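You operate a simulated robot arm through the tools that you are given. There is no shell and no other tool.

The job below is to be done with a simulated robot arm. You get a single attempt, and the scene is never put back.

JOB
Drain the red-lined bowl, run in cold water, then pour in the foam.
Fine: black plug on the rim till it is empty, then back; blue tap, water in the red line, tap off; the foam from the green-footed jug, jug back. Set down upright: clear jug with a green foot.

The check looks at the end state, three seconds after you hand in, the way a careful person would. Anything else that was tipped, shoved, dropped, spilled or broken makes it a failure.

ROBOT AND FRAMES
A 6-joint arm with a three-finger gripper, fixed in place. Base frame: the origin is at the foot of the arm, x ahead of it, y to its left, z up. Lengths are in m, angles in rad, forces in N, time in s.
Its first joint turns from -2.897 to 2.897 rad. Payload 4.89 kg.
The tool frame sits at the grasp point between the pads (the TCP): z along the fingers, y along the line on which they close. The tips reach 0.03 m beyond it. The gripper opens to 0.164 m. The gripper's body begins 0.125 m behind the TCP.
Orientation is told as [roll, pitch, yaw] about the base's x, y, z axes, in that order, counted from this pose: with the fingers straight down and closing along the base's y, the tool's x points along the base's -x, its y along +y and its z along -z.

CONTROLS
- The arm moves only by the tool play_rows. Its arguments are lists of equal length, an entry for each row: "dp": the shift along the base's x, y, z in m, a list of three; "turn": the turn, a rotation vector about the base's x, y, z in rad, a list of three; "fingers": the opening, from 0 (shut) to 1 (fully open). In form: {"dp": [[dx, dy, dz], ...], "turn": [[wx, wy, wz], ...], "fingers": [fingers, ...]}. A call has 1 to 20 rows; each row shifts and turns the commanded pose from where the row before left it. Each row takes 0.2 s and may step no farther than 0.05 m and 0.15 rad from the row before; otherwise, or with a gripper value out of range, the whole call is refused. Where a pose cannot be reached the arm comes as near as it can. A force on the tool above 40 N (or 10 N above the force at the start of the call, whichever is more), or a blocked arm, ends the call early, and 0.2 s more pass. The fingers move at their own pace (about 0.108 m/s each) and stop on an object; they squeeze with about 25 N. The grip force told is the motor's: it shows also when the fingers shut on nothing. Time passes only in rows, and 0.2 s behind the last, so rows that do not move let the fingers close. The reply holds the time, the measured pose of the TCP, the force on the tool along the base axes, the opening and the grip force, in the units named above and with some noise, with the torque about the TCP (base axes, N m) and any sound that the robot's microphone picked up, and new pictures: "show" is both (left out), scene, wrist or none.
- Cameras (640 x 400 px; columns grow to the right, rows downward): "scene" is fixed at [0.0494, -0.503, 1.4538]; the picture's right is [0.29, -0.96, 0.00], its down [-0.46, -0.14, -0.87] and it looks along [0.84, 0.25, -0.49] (base axes); focal length 331 px, centre (320, 200). "wrist" rides on the gripper at [0.076, -0.002, -0.152] in the tool frame; the picture's right is [0.02, 1.00, 0.00], its down [-0.88, 0.02, -0.47] and it looks along [-0.47, 0.01, 0.88] (tool axes); focal length 247 px, centre (320, 200). There is no depth. A picture from a camera that has moved, and an enlarged one, comes with that camera's place and axes in the base frame and with its lens.
- lift_body(by): slides the trunk up (or, below 0, down) by that many m; the arm rides with it, the base frame stays. It gives what a move gives, with no picture.
- close_up(camera, box): a new picture of the part [left, top, right, bottom] of that camera's present view, enlarged. No time passes.
- finish_job(): hands the job in; it is judged then, once.

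Places have to be worked out from the pictures, the camera data and where the tool is seen. Open the gripper and draw the arm clear of the work before you hand the job in, unless the task says otherwise.

The tools are called after "Emit:" as a command line: name --argument value ..., lists and objects as JSON in quotes. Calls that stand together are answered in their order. play_rows: Moves the arm, as the interface text tells. Its arguments: {"type":"object","properties":{"dp":{"type":"array","items":{"type":"array","items":{"type":"number"}}},"turn":{"type":"array","items":{"type":"array","items":{"type":"number"}}},"fingers":{"type":"array","items":{"type":"number"}},"show":{"type":"string","enum":["both","scene","wrist","none"]}},"required":["dp","turn","fingers"]} The other tools are called the same way: lift_body (by) slides the trunk up or down; close_up (camera, box) takes an enlarged picture of a part of a camera's view; finish_job () hands the job in.

At the start:

```text
t: 0.0
eef_pos: [0.4904, 0.0156, 1.2603]
ee_rot: [0.0, -0.001, 0.0]
force: [0.0, -0.2, -0.7]
moment: [0.01, 0.0, -0.01]
grip_width: 0.164
gripper_force: 0.1
trunk travel left (down, up): [-0.175, 0.215]
```

scene: 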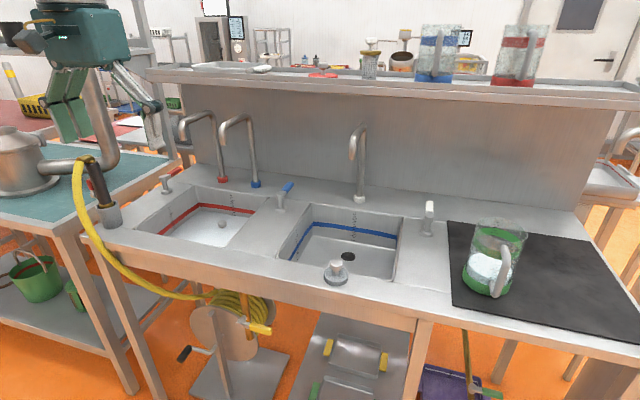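
wrist: 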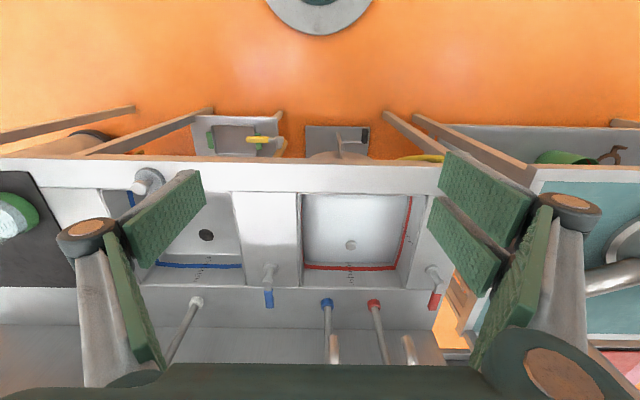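

The pictures show two bowls in a sink bench, taps behind, and a green-footed jug with foam on the black mat. I'll enlarge the scene parts before moving anything.

Emit:
close_up --camera "scene" --box '[80, 160, 300, 300]'

Emit:
close_up --camera "scene" --box '[260, 160, 460, 290]'

Emit:
close_up --camera "scene" --box '[440, 200, 640, 330]'

Emit:
close_up --camera "scene" --box '[160, 80, 400, 230]'

Emit:
close_up --camera "wrist" --box '[100, 150, 480, 370]'

```text
2.86 times, centred on (190, 230) of scene
camera zoom: at [0.0494, -0.503, 1.4538], right [0.29, -0.96, 0.0], down [-0.46, -0.14, -0.87], along [0.84, 0.25, -0.49], focal length 946 px, centre (691, 114)
```

zoom: 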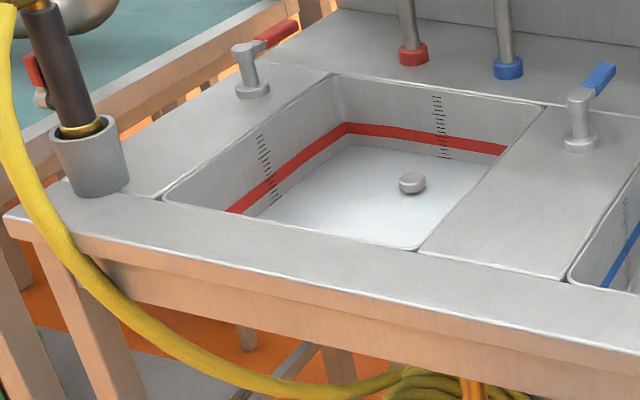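

```text
3.08 times, centred on (360, 225) of scene
camera zoom: at [0.0494, -0.503, 1.4538], right [0.29, -0.96, 0.0], down [-0.46, -0.14, -0.87], along [0.84, 0.25, -0.49], focal length 1018 px, centre (197, 123)
```

zoom: 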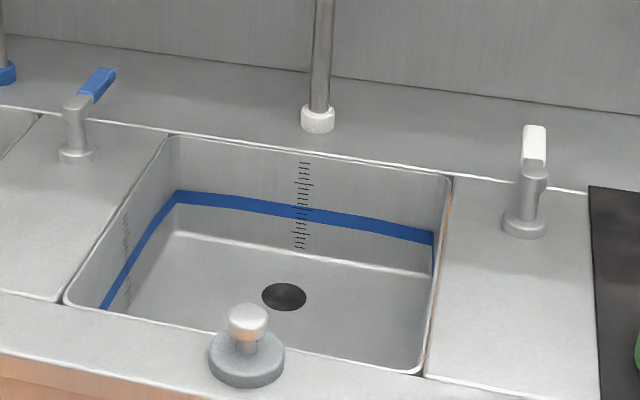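

```text
3.08 times, centred on (540, 265) of scene
camera zoom: at [0.0494, -0.503, 1.4538], right [0.29, -0.96, 0.0], down [-0.46, -0.14, -0.87], along [0.84, 0.25, -0.49], focal length 1018 px, centre (-357, 0)
```

zoom: 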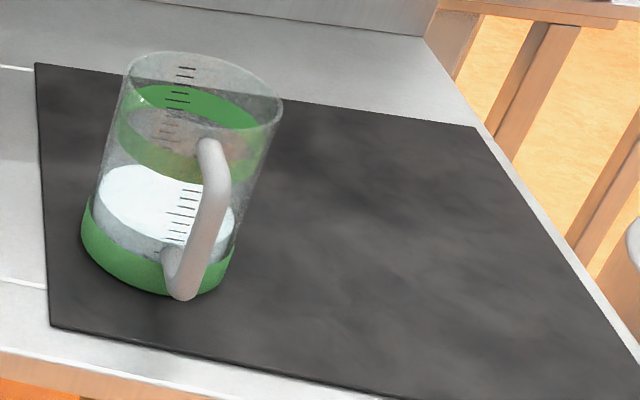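

```text
2.67 times, centred on (280, 155) of scene
camera zoom: at [0.0494, -0.503, 1.4538], right [0.29, -0.96, 0.0], down [-0.46, -0.14, -0.87], along [0.84, 0.25, -0.49], focal length 882 px, centre (427, 320)
```

zoom: 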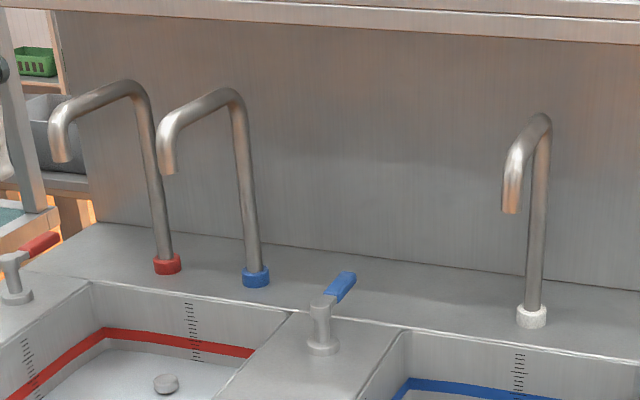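

```text
1.68 times, centred on (290, 260) of wrist
camera zoom: at [0.4136, 0.015, 1.4132], right [-0.02, 1.0, 0.0], down [0.88, 0.02, 0.47], along [0.47, 0.01, -0.88], focal length 416 px, centre (370, 99)
```

zoom: 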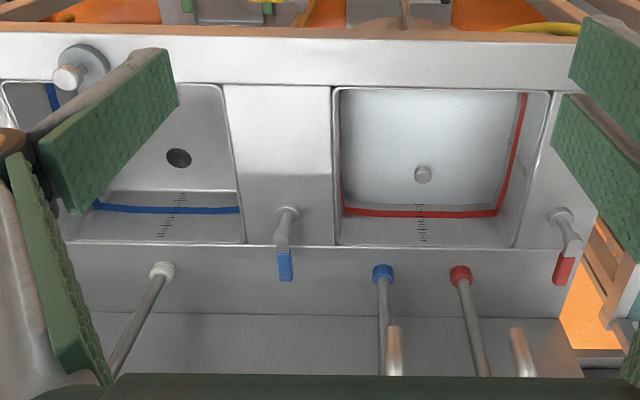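

By triangulation, the rim of the red bowl is at z≈0.87 (x 0.70–1.01, y −0.02–0.29) and the plug knob is near (0.917, 0.126, 0.78). The blue spout tip is near (0.885, 0.055, 1.107). I'll bring the hand nearer, short of the spouts, for a closer look into the bowl.

Emit:
play_rows --dp '[[0.03, 0.02, -0.02], [0.03, 0.02, -0.03], [0.03, 0.02, -0.03], [0.03, 0.02, -0.03], [0.02, 0.02, -0.03], [0.02, 0.01, -0.03]]' --turn '[[0, 0, 0], [0, 0, 0], [0, 0, 0], [0, 0, 0], [0, 0, 0], [0, 0, 0]]' --fingers '[0.6, 0.6, 0.6, 0.6, 0.6, 0.6]'

```text
t: 1.4
eef_pos: [0.6489, 0.1243, 1.0938]
ee_rot: [0.001, 0.0, 0.003]
force: [-0.5, -0.2, 0.2]
moment: [0.06, -0.2, -0.01]
grip_width: 0.0984
gripper_force: 0.1
trunk travel left (down, up): [-0.175, 0.215]
camera wrist: at [0.5732, 0.1249, 1.2465], right [-0.02, 1.0, 0.0], down [0.88, 0.02, 0.47], along [0.47, 0.01, -0.88], focal length 247 px, centre (320, 200)
```

scene: 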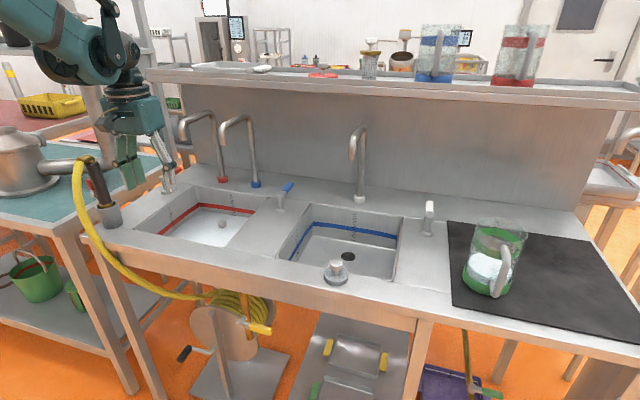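
wrist: 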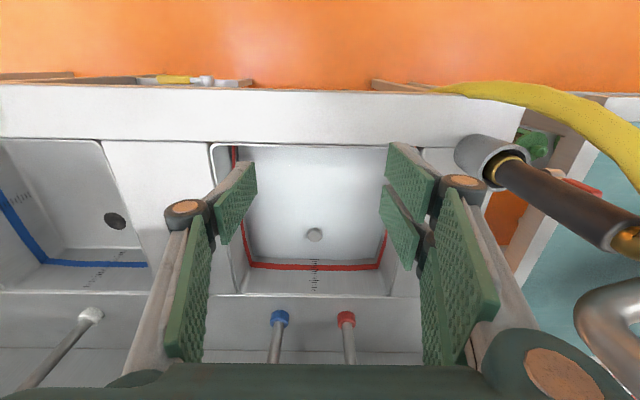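

The hand is now in front of the bowl. I'll enlarge the bowl and the levers in the wrist view.

Emit:
close_up --camera "wrist" --box '[200, 130, 420, 300]'

Emit:
close_up --camera "scene" --box '[150, 180, 270, 255]'

Emit:
close_up --camera "scene" --box '[260, 170, 320, 215]'

```text
2.35 times, centred on (310, 215) of wrist
camera zoom: at [0.5732, 0.1249, 1.2465], right [-0.02, 1.0, 0.0], down [0.88, 0.02, 0.47], along [0.47, 0.01, -0.88], focal length 581 px, centre (344, 165)
```

zoom: 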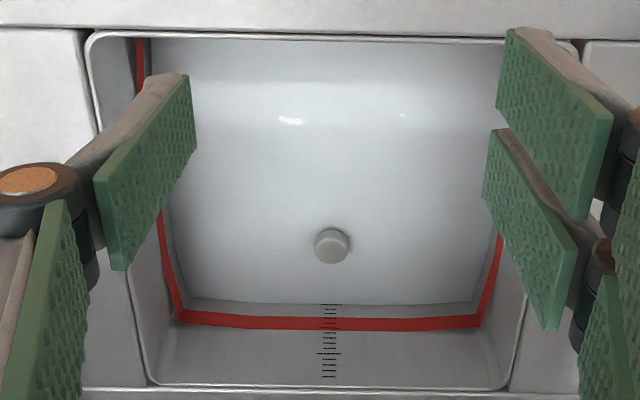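

```text
5.33 times, centred on (210, 218) of scene
camera zoom: at [0.0494, -0.503, 1.4538], right [0.29, -0.96, 0.0], down [-0.46, -0.14, -0.87], along [0.84, 0.25, -0.49], focal length 1765 px, centre (907, 107)
```

zoom: 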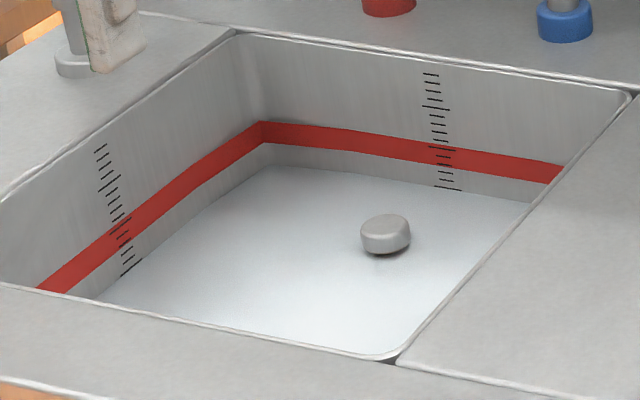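

```text
8.89 times, centred on (290, 192) of scene
camera zoom: at [0.0494, -0.503, 1.4538], right [0.29, -0.96, 0.0], down [-0.46, -0.14, -0.87], along [0.84, 0.25, -0.49], focal length 2942 px, centre (587, 267)
```

zoom: 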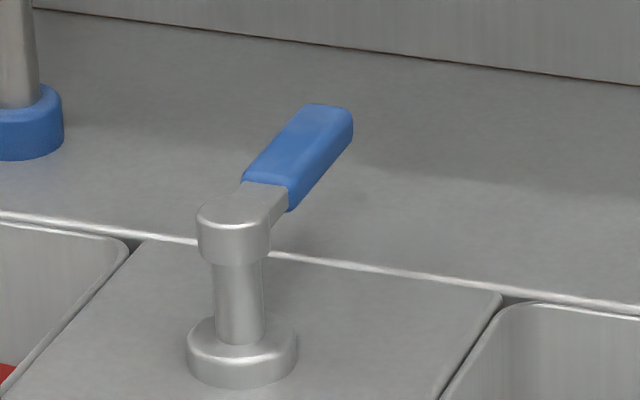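

The bowl holds milky water just under the red band, with the plug knob (≈33 mm wide) sticking out near (0.908, 0.12, 0.79). I'll tilt the tool 0.5 rad forward so the wrist stays clear of the spouts, and move to a pre-grasp point along the approach line.

Emit:
play_rows --dp '[[0.031, 0, -0.027], [0.031, 0, -0.027], [0.031, -0.001, -0.027], [0.031, -0.001, -0.027], [0.031, -0.001, -0.027], [0.031, -0.001, -0.027]]' --turn '[[0, -0.0833, 0], [0, -0.0833, 0], [0, -0.0833, 0], [0, -0.0833, 0], [0, -0.0833, 0], [0, -0.0835, 0]]' --fingers '[0.5, 0.5, 0.5, 0.5, 0.5, 0.5]'

```text
t: 2.8
eef_pos: [0.8316, 0.1204, 0.9281]
ee_rot: [0.0, -0.499, 0.001]
force: [-0.4, 0.1, 0.6]
moment: [0.01, -0.13, 0.01]
grip_width: 0.0821
gripper_force: 0.0
trunk travel left (down, up): [-0.175, 0.215]
camera wrist: at [0.6918, 0.1184, 1.0256], right [-0.02, 1.0, -0.01], down [0.55, 0.02, 0.84], along [0.84, 0.01, -0.55], focal length 247 px, centre (320, 200)
```

scene: 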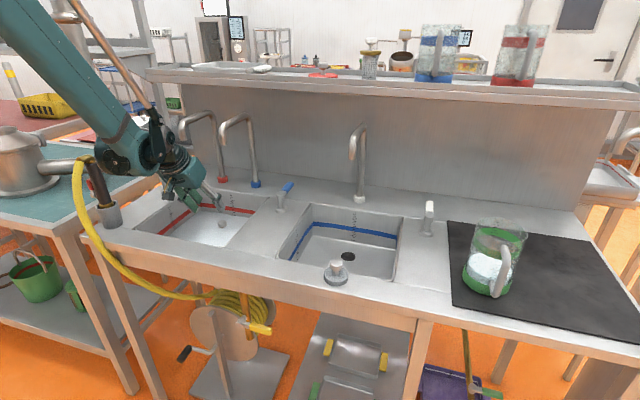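
wrist: 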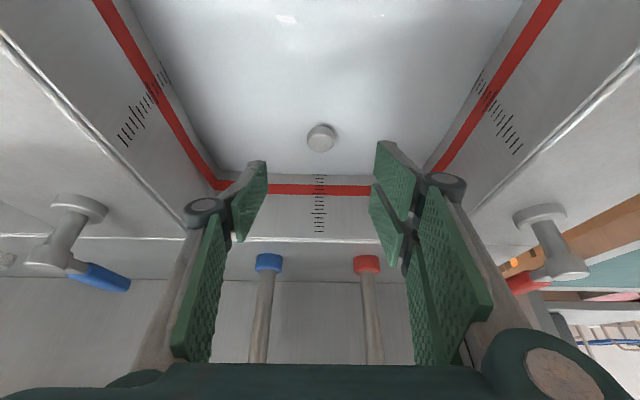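

The knob sits on the axis at y≈0.12, x≈0.909, which matches the earlier estimate. I'll advance along the tool axis with the fingers open, to just around the knob.

Emit:
play_rows --dp '[[0.0142, 0, -0.025], [0.0142, 0, -0.025], [0.0142, 0, -0.025], [0.0142, 0, -0.025], [0.014, 0, -0.02]]' --turn '[[0, 0, 0], [0, 0, 0], [0, 0, 0], [0, 0, 0], [0, 0, 0]]' --fingers '[0.5, 0.5, 0.5, 0.5, 0.5]'

```text
t: 4.0
eef_pos: [0.9053, 0.1224, 0.8086]
ee_rot: [0.001, -0.499, 0.002]
force: [-0.9, -0.4, 0.6]
moment: [0.03, -0.05, 0.0]
grip_width: 0.0819
gripper_force: 0.1
trunk travel left (down, up): [-0.175, 0.215]
camera wrist: at [0.7657, 0.1214, 0.9062], right [-0.02, 1.0, -0.01], down [0.55, 0.02, 0.84], along [0.84, 0.01, -0.55], focal length 247 px, centre (320, 200)
```

scene: 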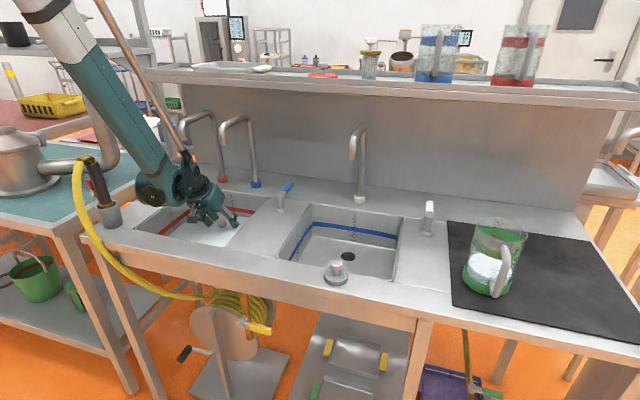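
wrist: 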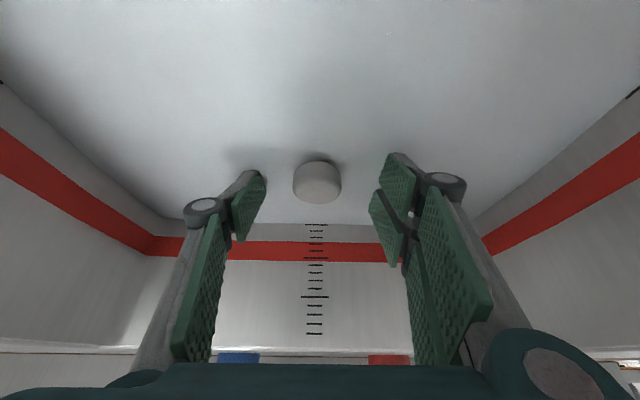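

The knob is about 3 mm off the finger centre, at the distal part of the pads. I'll correct y, go 8 mm deeper along the axis and close on it.

Emit:
play_rows --dp '[[0.002, -0.0025, -0.004], [0.003, 0, -0.005], [0, 0, 0], [0, 0, 0], [0, 0, 0], [0, 0, 0]]' --turn '[[0, 0, 0], [0, 0, 0], [0, 0, 0], [0, 0, 0], [0, 0, 0], [0, 0, 0]]' --fingers '[0.5, 0.5, 0.3, 0.0, 0.0, 0.0]'

```text
t: 4.6
eef_pos: [0.908, 0.122, 0.8044]
ee_rot: [0.004, -0.503, 0.001]
force: [-4.9, 11.0, 32.0]
moment: [1.89, 0.65, 0.14]
grip_width: 0.0911
gripper_force: 9.2
trunk travel left (down, up): [-0.175, 0.215]
stopped in row 2: the force on the tool passed its limit at 45 N (the readings are from after the stop); the commanded pose is now the measured one
camera wrist: at [0.7682, 0.1202, 0.9014], right [-0.02, 1.0, -0.01], down [0.54, 0.02, 0.84], along [0.84, 0.01, -0.54], focal length 247 px, centre (320, 200)
```

scene: 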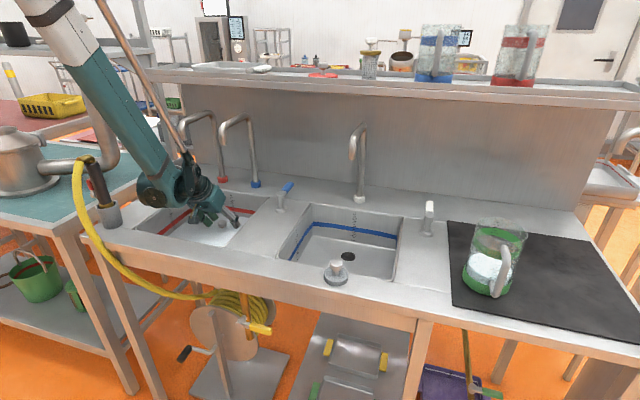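
wrist: 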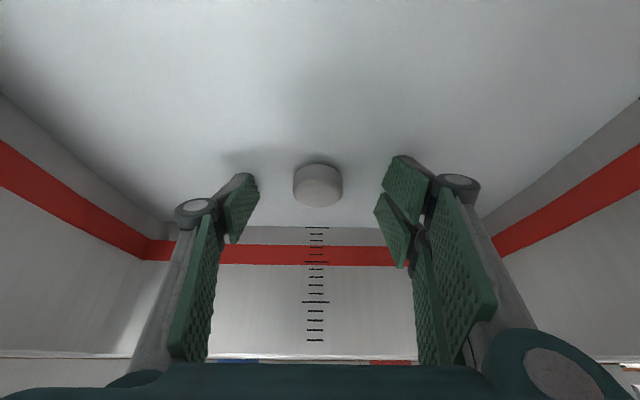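

A fingertip touched the bowl floor (32 N upward, fingers pushed open slightly), so the floor is higher than I judged. I'll back off 8 mm upward, re-centre in y, and then close.

Emit:
play_rows --dp '[[0, 0, 0.005], [0, -0.0025, 0.004], [0, 0, 0], [0, 0, 0]]' --turn '[[0, 0, 0], [0, 0, 0], [0, 0, 0], [0, 0, 0]]' --fingers '[0.5, 0.5, 0.4, 0.35]'

```text
t: 5.6
eef_pos: [0.9093, 0.1182, 0.8085]
ee_rot: [0.002, -0.502, 0.001]
force: [0.4, 0.5, 0.2]
moment: [0.0, 0.0, 0.0]
grip_width: 0.0575
gripper_force: 0.0
trunk travel left (down, up): [-0.175, 0.215]
camera wrist: at [0.7699, 0.117, 0.9079], right [-0.02, 1.0, -0.01], down [0.55, 0.02, 0.84], along [0.84, 0.01, -0.55], focal length 247 px, centre (320, 200)
```

scene: 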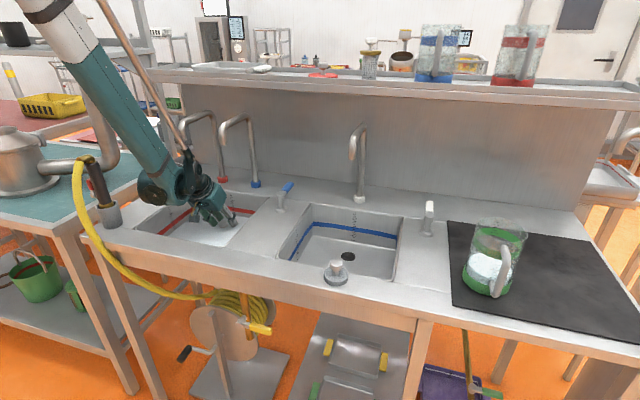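
wrist: 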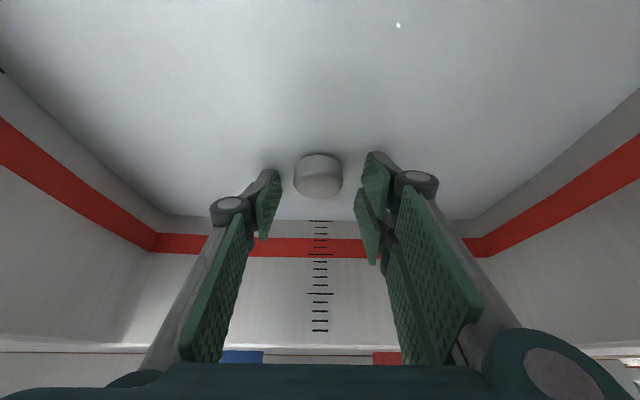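

No force now, and the knob is centred between the pads. Closing on it.

Emit:
play_rows --dp '[[0, 0, 0], [0, 0, 0], [0, 0, 0], [0, 0, 0]]' --turn '[[0, 0, 0], [0, 0, 0], [0, 0, 0], [0, 0, 0]]' --fingers '[0.2, 0.0, 0.0, 0.0]'

Emit:
close_up --camera "wrist" --box '[240, 120, 400, 260]'

```text
t: 6.6
eef_pos: [0.9098, 0.1182, 0.8097]
ee_rot: [0.001, -0.502, 0.0]
force: [1.6, -0.7, 2.7]
moment: [0.03, -0.02, -0.03]
grip_width: 0.0535
gripper_force: 25.0
trunk travel left (down, up): [-0.175, 0.215]
camera wrist: at [0.7699, 0.1171, 0.9079], right [-0.02, 1.0, -0.01], down [0.55, 0.02, 0.84], along [0.84, 0.01, -0.55], focal length 247 px, centre (320, 200)
```

scene: 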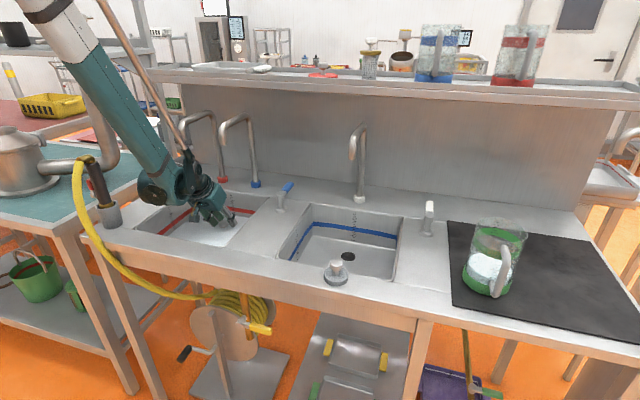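
wrist: 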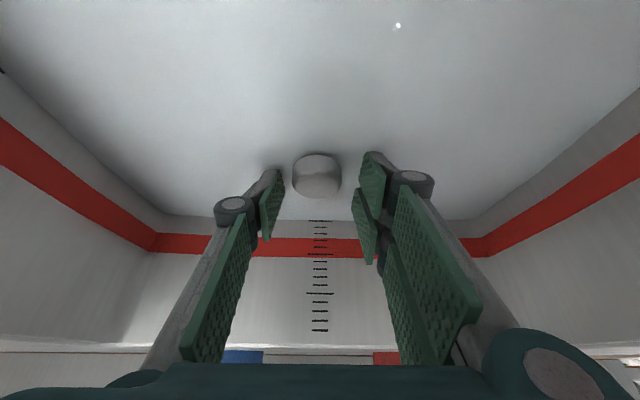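

```text
2.86 times, centred on (320, 190) of wrist
camera zoom: at [0.7699, 0.1171, 0.9079], right [-0.02, 1.0, -0.01], down [0.55, 0.02, 0.84], along [0.84, 0.01, -0.55], focal length 706 px, centre (320, 229)
```

zoom: 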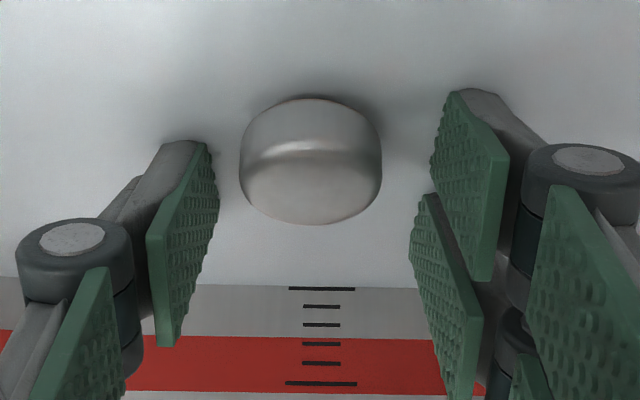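

The fingers stopped at 53.5 mm with 25 N while the knob isn't touched, so the tips are on the plug's wider disc, hidden under the milky water. I'll open, rise 9 mm and grip the knob itself.

Emit:
play_rows --dp '[[0, 0, 0], [0, 0, 0.005], [0, 0, 0.004], [0, 0, 0], [0, 0, 0], [0, 0, 0], [0, 0, 0]]' --turn '[[0, 0, 0], [0, 0, 0], [0, 0, 0], [0, 0, 0], [0, 0, 0], [0, 0, 0], [0, 0, 0]]' --fingers '[0.42, 0.42, 0.42, 0.2, 0.0, 0.0, 0.0]'

Emit:
close_up --camera "wrist" --box '[240, 120, 400, 260]'

```text
t: 8.2
eef_pos: [0.9082, 0.1187, 0.8184]
ee_rot: [0.002, -0.501, 0.0]
force: [-0.5, 3.6, 7.2]
moment: [0.32, 0.15, -0.01]
grip_width: 0.0423
gripper_force: 24.9
trunk travel left (down, up): [-0.175, 0.215]
camera wrist: at [0.7691, 0.1177, 0.9174], right [-0.02, 1.0, -0.01], down [0.55, 0.02, 0.84], along [0.84, 0.01, -0.55], focal length 247 px, centre (320, 200)
```

scene: 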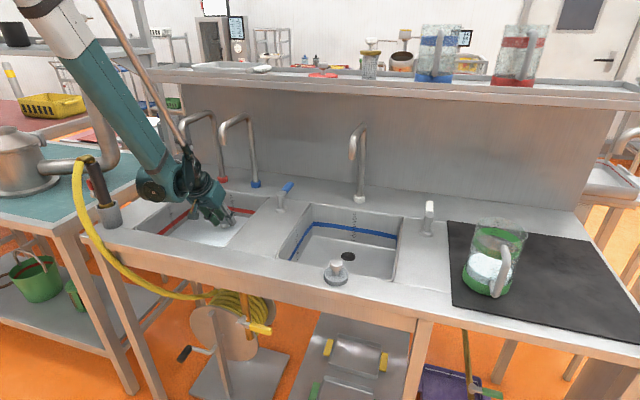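
wrist: 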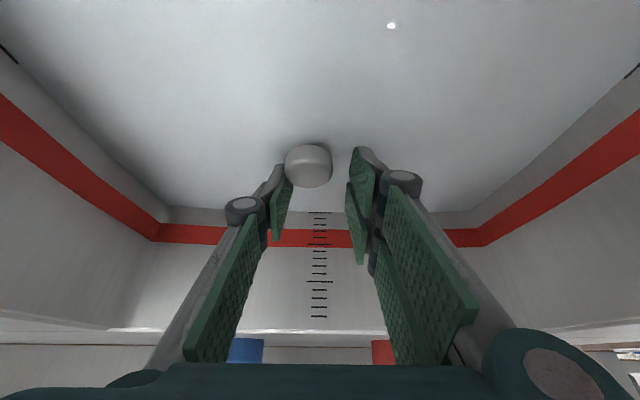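

```text
2.86 times, centred on (320, 190) of wrist
camera zoom: at [0.7691, 0.1177, 0.9174], right [-0.02, 1.0, -0.01], down [0.55, 0.02, 0.84], along [0.84, 0.01, -0.55], focal length 706 px, centre (320, 229)
```

zoom: 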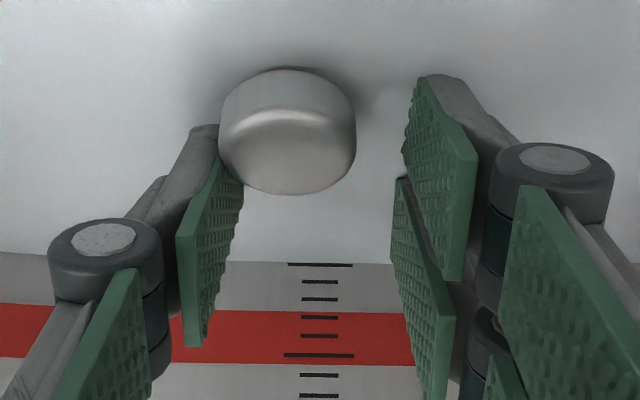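

The knob has shifted sideways toward −y and only the left finger is near it, while the +y finger is blocked by something under water. I'll open and rise to see the plug's true state.

Emit:
play_rows --dp '[[0, 0, 0], [0, 0, 0], [-0.005, 0, 0.015], [-0.01, 0, 0.02], [-0.01, 0, 0.02]]' --turn '[[0, 0, 0], [0, 0, 0], [0, 0, 0], [0, 0, 0], [0, 0, 0]]' --fingers '[0.5, 0.5, 0.5, 0.5, 0.5]'

Emit:
close_up --camera "wrist" --box '[220, 80, 420, 240]'

Emit:
close_up --camera "scene" --box '[150, 180, 270, 255]'

```text
t: 9.4
eef_pos: [0.8825, 0.1192, 0.8748]
ee_rot: [0.003, -0.499, -0.001]
force: [0.1, -0.6, -0.9]
moment: [-0.02, 0.09, -0.02]
grip_width: 0.0821
gripper_force: 0.1
trunk travel left (down, up): [-0.175, 0.215]
camera wrist: at [0.7433, 0.1166, 0.9729], right [-0.02, 1.0, -0.01], down [0.55, 0.02, 0.84], along [0.84, 0.01, -0.55], focal length 247 px, centre (320, 200)
```

scene: 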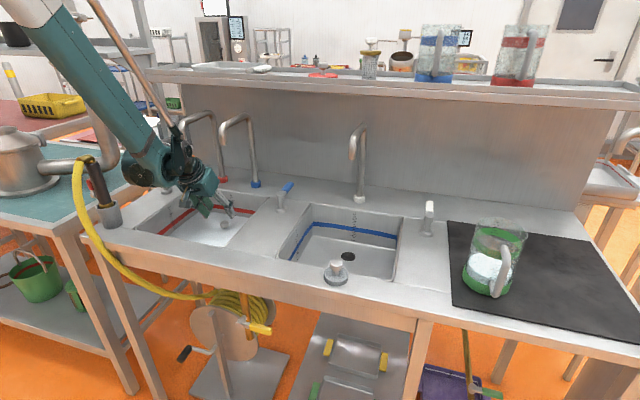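
wrist: 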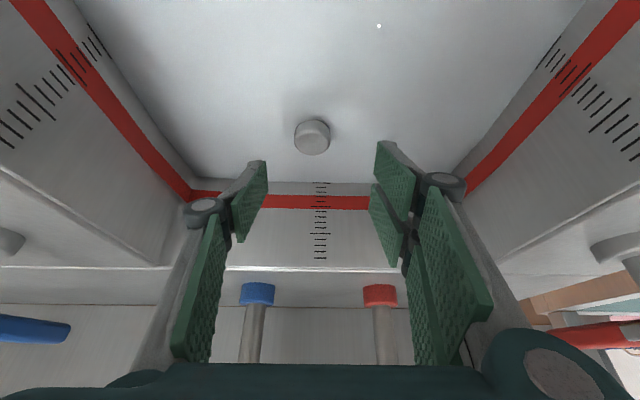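

```text
2.50 times, centred on (320, 160) of wrist
camera zoom: at [0.7433, 0.1166, 0.9729], right [-0.02, 1.0, -0.01], down [0.55, 0.02, 0.84], along [0.84, 0.01, -0.55], focal length 617 px, centre (320, 300)
```

zoom: 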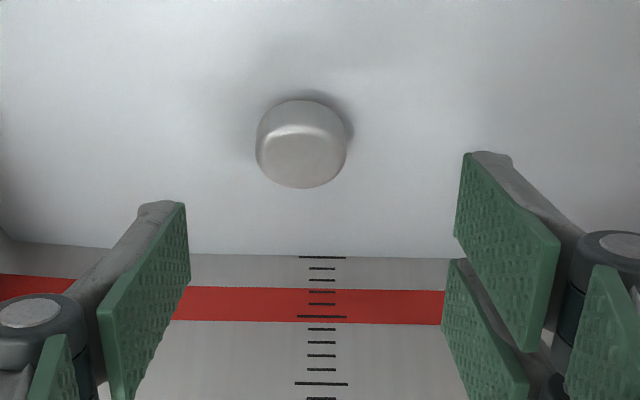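

```text
5.33 times, centred on (210, 218) of scene
camera zoom: at [0.0494, -0.503, 1.4538], right [0.29, -0.96, 0.0], down [-0.46, -0.14, -0.87], along [0.84, 0.25, -0.49], focal length 1765 px, centre (907, 107)
```

zoom: 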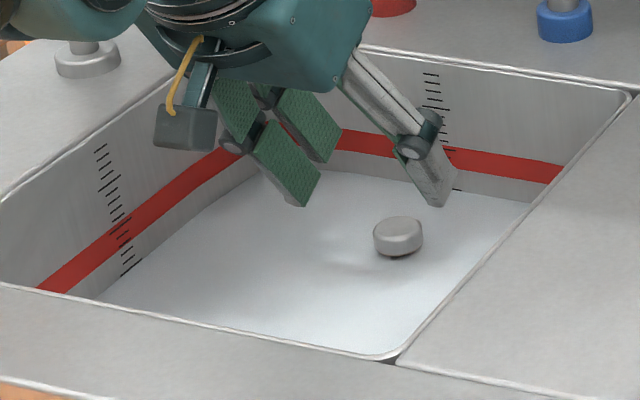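

The knob is now about 9 mm toward −y, near (0.903, 0.109, 0.80), and the water level is unchanged. I'll zoom strongly on the knob and on the other plug on the rim to learn its shape.

Emit:
close_up --camera "wrist" --box '[280, 105, 345, 165]'

Emit:
close_up --camera "scene" --box '[205, 210, 245, 235]'

Emit:
close_up --camera "scene" --box '[315, 250, 360, 290]'

```text
6.67 times, centred on (312, 135) of wrist
camera zoom: at [0.7433, 0.1166, 0.9729], right [-0.02, 1.0, -0.01], down [0.55, 0.02, 0.84], along [0.84, 0.01, -0.55], focal length 1646 px, centre (370, 633)
```

zoom: 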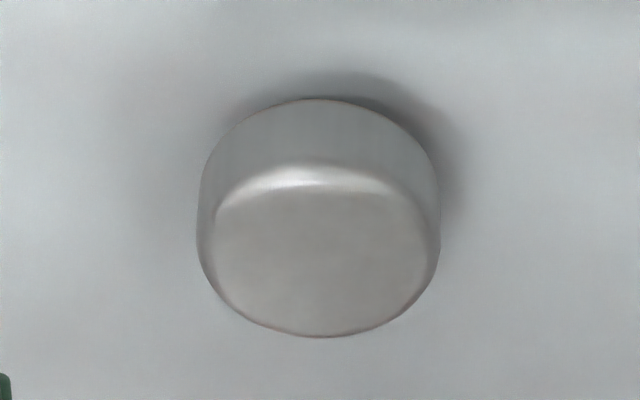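

```text
16.00 times, centred on (225, 222) of scene
camera zoom: at [0.0494, -0.503, 1.4538], right [0.29, -0.96, 0.0], down [-0.46, -0.14, -0.87], along [0.84, 0.25, -0.49], focal length 5295 px, centre (1840, -160)
```

zoom: 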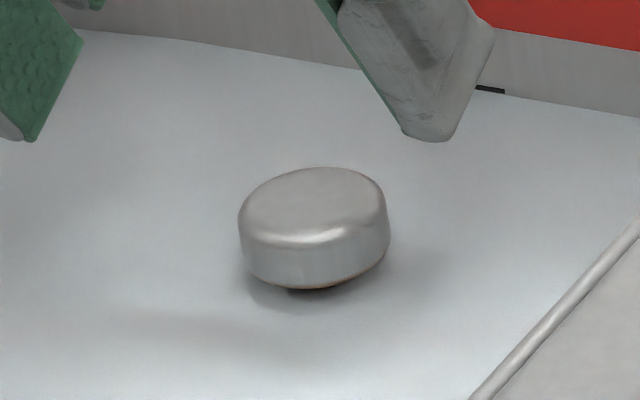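

```text
10.00 times, centred on (338, 270) of scene
camera zoom: at [0.0494, -0.503, 1.4538], right [0.29, -0.96, 0.0], down [-0.46, -0.14, -0.87], along [0.84, 0.25, -0.49], focal length 3309 px, centre (145, -500)
```

zoom: 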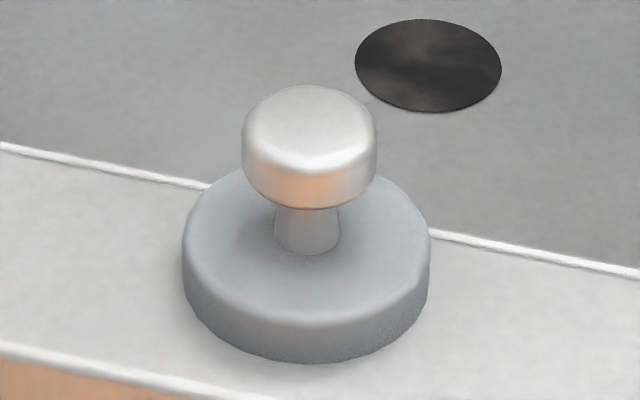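

Comparing pictures, the hand has two fingers on the +y side and one on −y, so tilted, the rear +y finger hung lower and pushed the plug's submerged disc. The knob now sits at about (0.909, 0.111), z 0.79–0.807. I'll reduce the tilt to 0.35, re-centre in y, and come down so the tips only reach the knob.

Emit:
play_rows --dp '[[0, -0.008, 0], [0.008, 0, -0.02], [0.008, 0, -0.02], [0.002, 0, -0.009]]' --turn '[[0, 0.149, 0], [0, 0, 0], [0, 0, 0], [0, 0, 0]]' --fingers '[0.5, 0.5, 0.5, 0.5]'

Emit:
close_up --camera "wrist" --box '[220, 100, 420, 260]'

Emit:
close_up --camera "scene" --box '[180, 180, 270, 240]'

```text
t: 10.4
eef_pos: [0.9017, 0.1098, 0.8263]
ee_rot: [0.001, -0.352, 0.0]
force: [0.4, -0.8, -0.7]
moment: [0.01, -0.02, -0.03]
grip_width: 0.0821
gripper_force: 0.1
trunk travel left (down, up): [-0.175, 0.215]
camera wrist: at [0.7783, 0.1091, 0.9433], right [-0.02, 1.0, -0.01], down [0.66, 0.02, 0.75], along [0.75, 0.01, -0.66], focal length 247 px, centre (320, 200)
```

scene: 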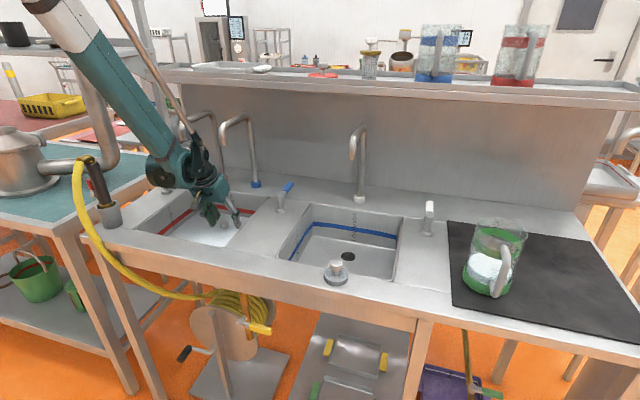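
wrist: 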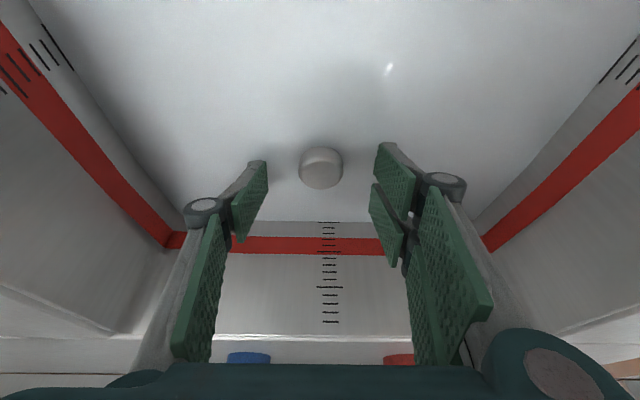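

```text
2.50 times, centred on (320, 180) of wrist
camera zoom: at [0.7783, 0.1091, 0.9433], right [-0.02, 1.0, -0.01], down [0.66, 0.02, 0.75], along [0.75, 0.01, -0.66], focal length 617 px, centre (320, 250)
```

zoom: 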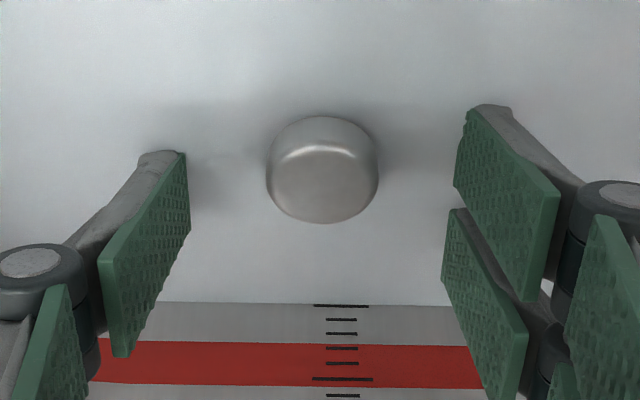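

```text
6.67 times, centred on (225, 210) of scene
camera zoom: at [0.0494, -0.503, 1.4538], right [0.29, -0.96, 0.0], down [-0.46, -0.14, -0.87], along [0.84, 0.25, -0.49], focal length 2206 px, centre (953, 133)
```

zoom: 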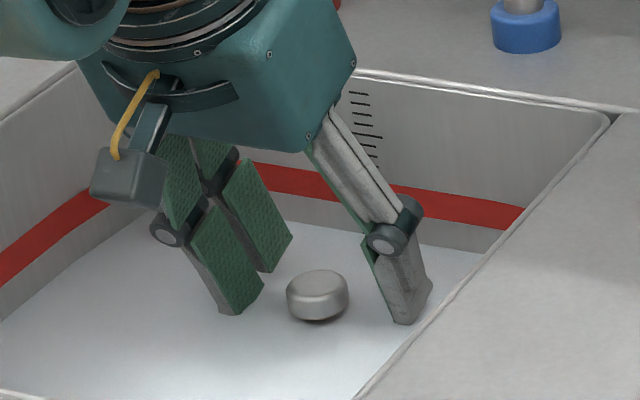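

The knob is centred and lies between TCP depth and tip depth; all three tips look clear of the disc. Closing gently and checking the width.

Emit:
play_rows --dp '[[0, 0, 0], [0, 0, 0], [0, 0, 0], [0, 0, 0]]' --turn '[[0, 0, 0], [0, 0, 0], [0, 0, 0], [0, 0, 0]]' --fingers '[0.3, 0.15, 0.0, 0.0]'

Emit:
close_up --camera "wrist" --box '[220, 100, 420, 260]'

Emit:
close_up --camera "scene" --box '[180, 180, 270, 240]'

```text
t: 11.4
eef_pos: [0.9012, 0.1094, 0.8266]
ee_rot: [0.0, -0.351, 0.0]
force: [-1.3, 0.0, 0.2]
moment: [0.01, -0.01, -0.02]
grip_width: 0.0303
gripper_force: 25.5
trunk travel left (down, up): [-0.175, 0.215]
camera wrist: at [0.7784, 0.1091, 0.9434], right [-0.02, 1.0, -0.01], down [0.66, 0.02, 0.75], along [0.75, 0.01, -0.66], focal length 247 px, centre (320, 200)
```

scene: 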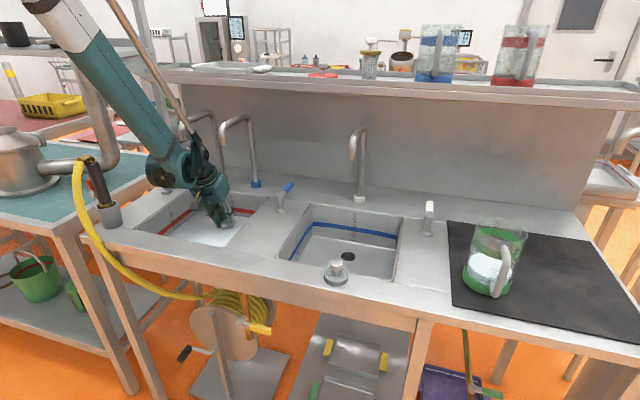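
wrist: 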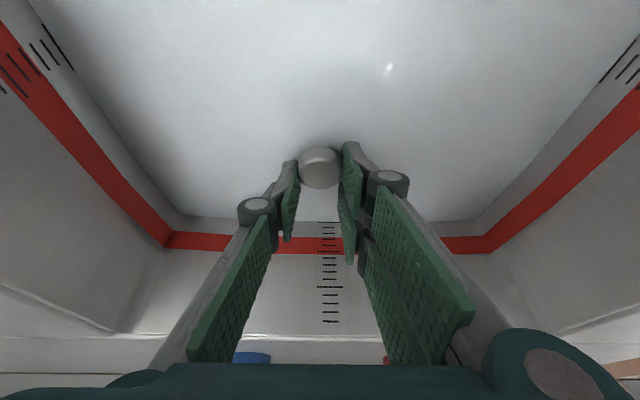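

```text
2.50 times, centred on (320, 180) of wrist
camera zoom: at [0.7784, 0.1091, 0.9434], right [-0.02, 1.0, -0.01], down [0.66, 0.02, 0.75], along [0.75, 0.01, -0.66], focal length 617 px, centre (320, 250)
```

zoom: 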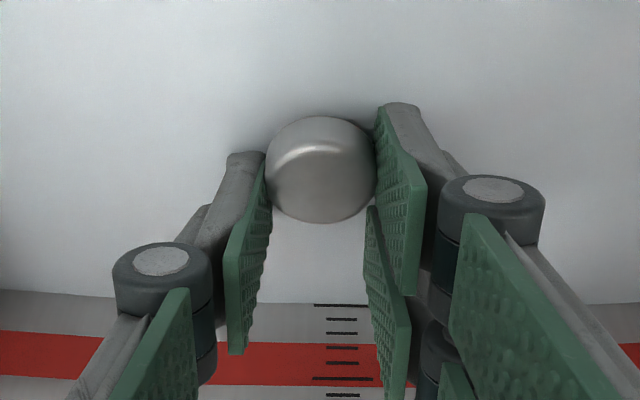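

```text
6.67 times, centred on (225, 210) of scene
camera zoom: at [0.0494, -0.503, 1.4538], right [0.29, -0.96, 0.0], down [-0.46, -0.14, -0.87], along [0.84, 0.25, -0.49], focal length 2206 px, centre (953, 133)
```

zoom: 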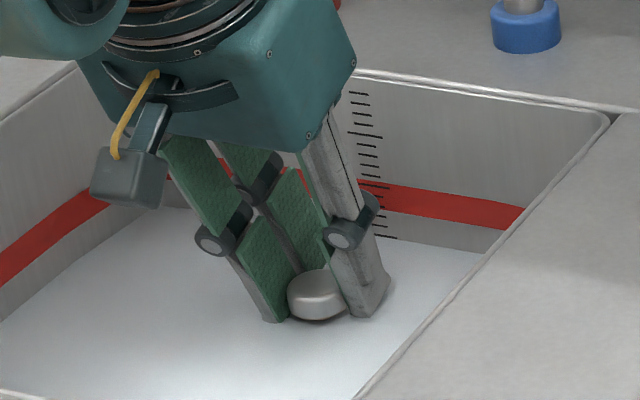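

The knob is held: 30 mm width at 25 N, no side force. Lifting slowly straight up first.

Emit:
play_rows --dp '[[0, 0, 0.006], [0, 0, 0.008], [0, 0, 0.01], [0, 0, 0.012]]' --turn '[[0, 0, 0], [0, 0, 0], [0, 0, 0], [0, 0, 0]]' --fingers '[0, 0, 0, 0]'

Emit:
close_up --camera "scene" --box '[180, 180, 270, 240]'

```text
t: 12.4
eef_pos: [0.901, 0.1115, 0.8619]
ee_rot: [0.002, -0.348, -0.001]
force: [0.8, 0.6, -0.7]
moment: [0.02, 0.03, -0.02]
grip_width: 0.0
gripper_force: 24.7
trunk travel left (down, up): [-0.175, 0.215]
camera wrist: at [0.7778, 0.11, 0.9793], right [-0.02, 1.0, -0.01], down [0.66, 0.02, 0.75], along [0.75, 0.01, -0.66], focal length 247 px, centre (320, 200)
```

scene: 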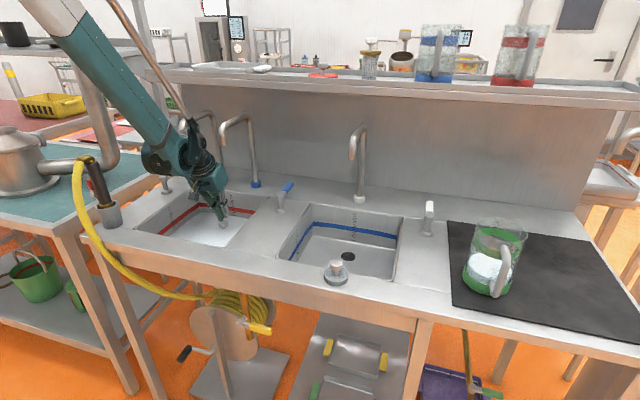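
wrist: 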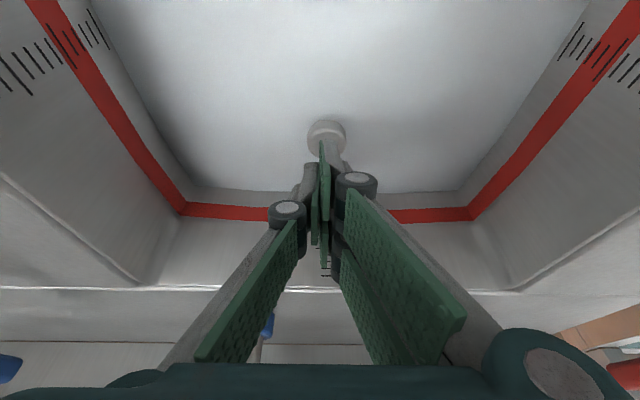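

```text
6.67 times, centred on (225, 210) of scene
camera zoom: at [0.0494, -0.503, 1.4538], right [0.29, -0.96, 0.0], down [-0.46, -0.14, -0.87], along [0.84, 0.25, -0.49], focal length 2206 px, centre (953, 133)
```

zoom: 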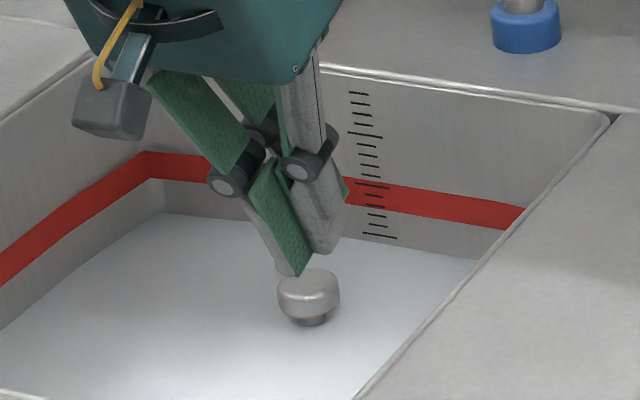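

The fingers slipped off the top of the knob (width 0). The knob seems to stand a bit prouder now. I'll open, and look again in detail.

Emit:
play_rows --dp '[[0, 0, 0.005], [0, 0, 0], [0, 0, 0]]' --turn '[[0, 0, 0], [0, 0, 0], [0, 0, 0]]' --fingers '[0.2, 0.5, 0.5]'

Emit:
close_up --camera "scene" --box '[195, 195, 255, 235]'

Emit:
close_up --camera "wrist" --box '[260, 90, 380, 190]'

```text
t: 13.2
eef_pos: [0.9006, 0.1117, 0.8663]
ee_rot: [0.001, -0.35, 0.0]
force: [-0.8, -0.5, -0.7]
moment: [-0.01, 0.0, 0.01]
grip_width: 0.0819
gripper_force: 0.1
trunk travel left (down, up): [-0.175, 0.215]
camera wrist: at [0.7773, 0.1097, 0.9842], right [-0.02, 1.0, -0.01], down [0.66, 0.02, 0.75], along [0.75, 0.01, -0.66], focal length 247 px, centre (320, 200)
```

scene: 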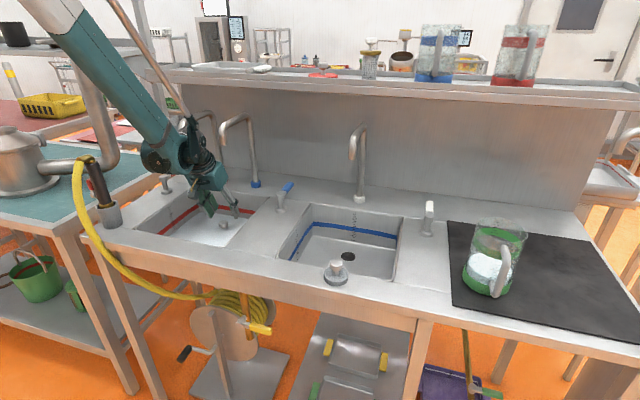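
wrist: 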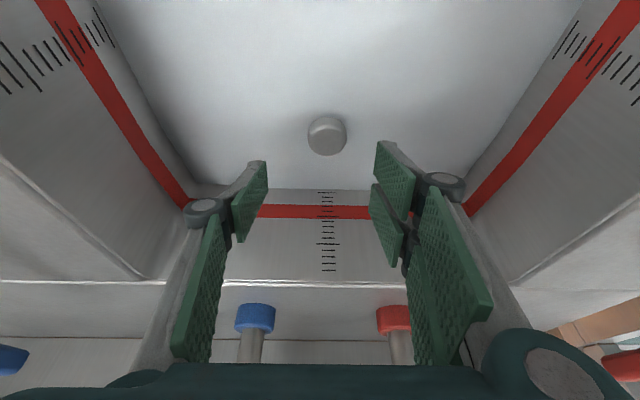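

```text
10.00 times, centred on (225, 215) of scene
camera zoom: at [0.0494, -0.503, 1.4538], right [0.29, -0.96, 0.0], down [-0.46, -0.14, -0.87], along [0.84, 0.25, -0.49], focal length 3309 px, centre (1270, 50)
```

zoom: 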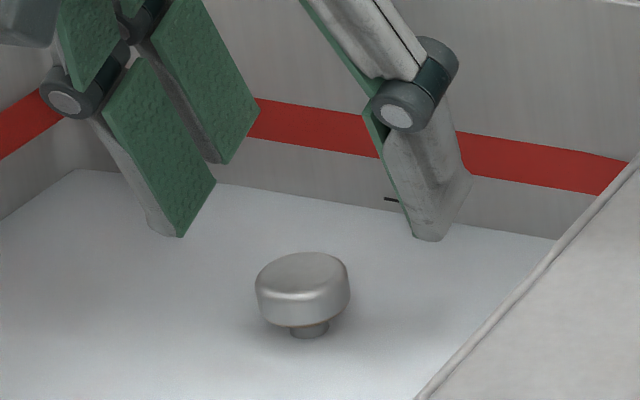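

```text
4.00 times, centred on (320, 140) of wrist
camera zoom: at [0.7773, 0.1097, 0.9842], right [-0.02, 1.0, -0.01], down [0.66, 0.02, 0.75], along [0.75, 0.01, -0.66], focal length 988 px, centre (320, 440)
```

zoom: 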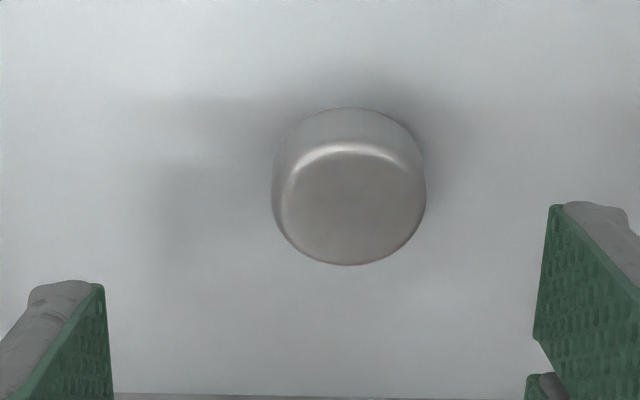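

The stem now shows under the knob, and the knob top is near (0.903, 0.117, 0.808), so it was only caught by its rounded edge. I'll re-centre at y=0.117 and go 8 mm lower than the last grip.

Emit:
play_rows --dp '[[0, 0.005, -0.01], [0, 0, -0.02], [-0.001, 0, -0.012], [0, 0, -0.005]]' --turn '[[0, 0, 0], [0, 0, 0], [0, 0, 0], [0, 0, 0]]' --fingers '[0.5, 0.5, 0.45, 0.4]'

Emit:
close_up --camera "wrist" --box '[220, 100, 420, 260]'

Emit:
close_up --camera "scene" --box '[180, 180, 270, 240]'

```text
t: 14.2
eef_pos: [0.9, 0.1147, 0.8206]
ee_rot: [0.002, -0.35, 0.0]
force: [-0.6, 0.5, 0.1]
moment: [0.0, -0.03, -0.03]
grip_width: 0.0657
gripper_force: 0.1
trunk travel left (down, up): [-0.175, 0.215]
camera wrist: at [0.7765, 0.1131, 0.938], right [-0.02, 1.0, -0.01], down [0.66, 0.02, 0.75], along [0.75, 0.01, -0.66], focal length 247 px, centre (320, 200)
```

scene: 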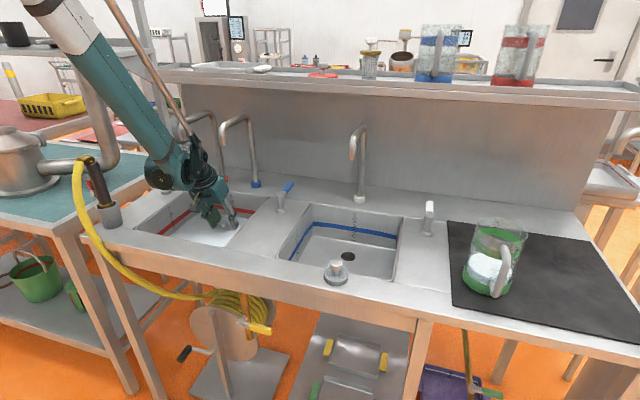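
wrist: 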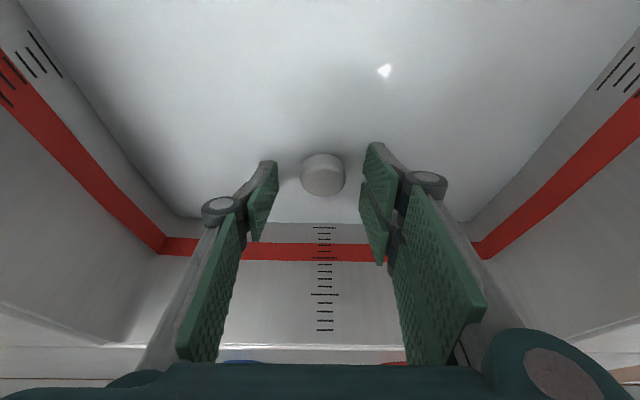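

```text
2.50 times, centred on (320, 180) of wrist
camera zoom: at [0.7765, 0.1131, 0.938], right [-0.02, 1.0, -0.01], down [0.66, 0.02, 0.75], along [0.75, 0.01, -0.66], focal length 617 px, centre (320, 250)
```

zoom: 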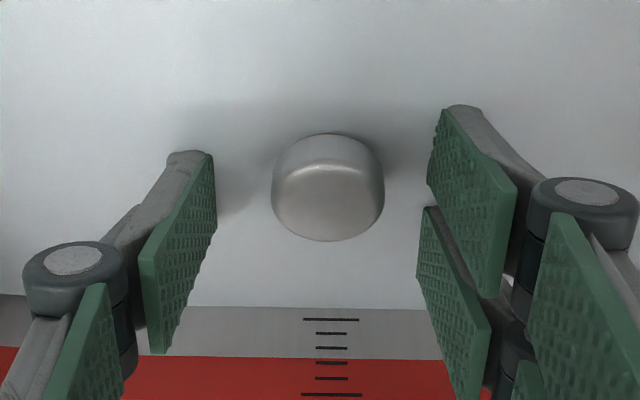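

```text
6.67 times, centred on (225, 210) of scene
camera zoom: at [0.0494, -0.503, 1.4538], right [0.29, -0.96, 0.0], down [-0.46, -0.14, -0.87], along [0.84, 0.25, -0.49], focal length 2206 px, centre (953, 133)
```

zoom: 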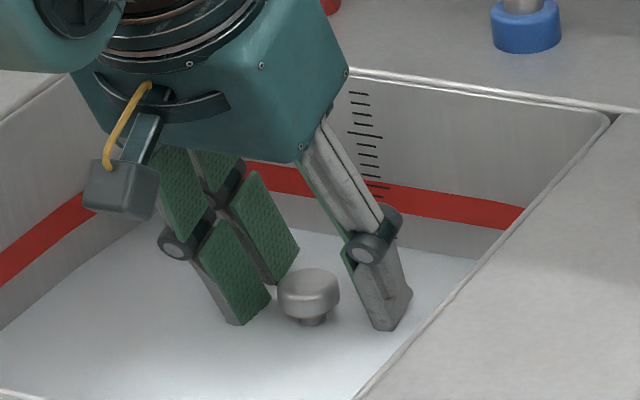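

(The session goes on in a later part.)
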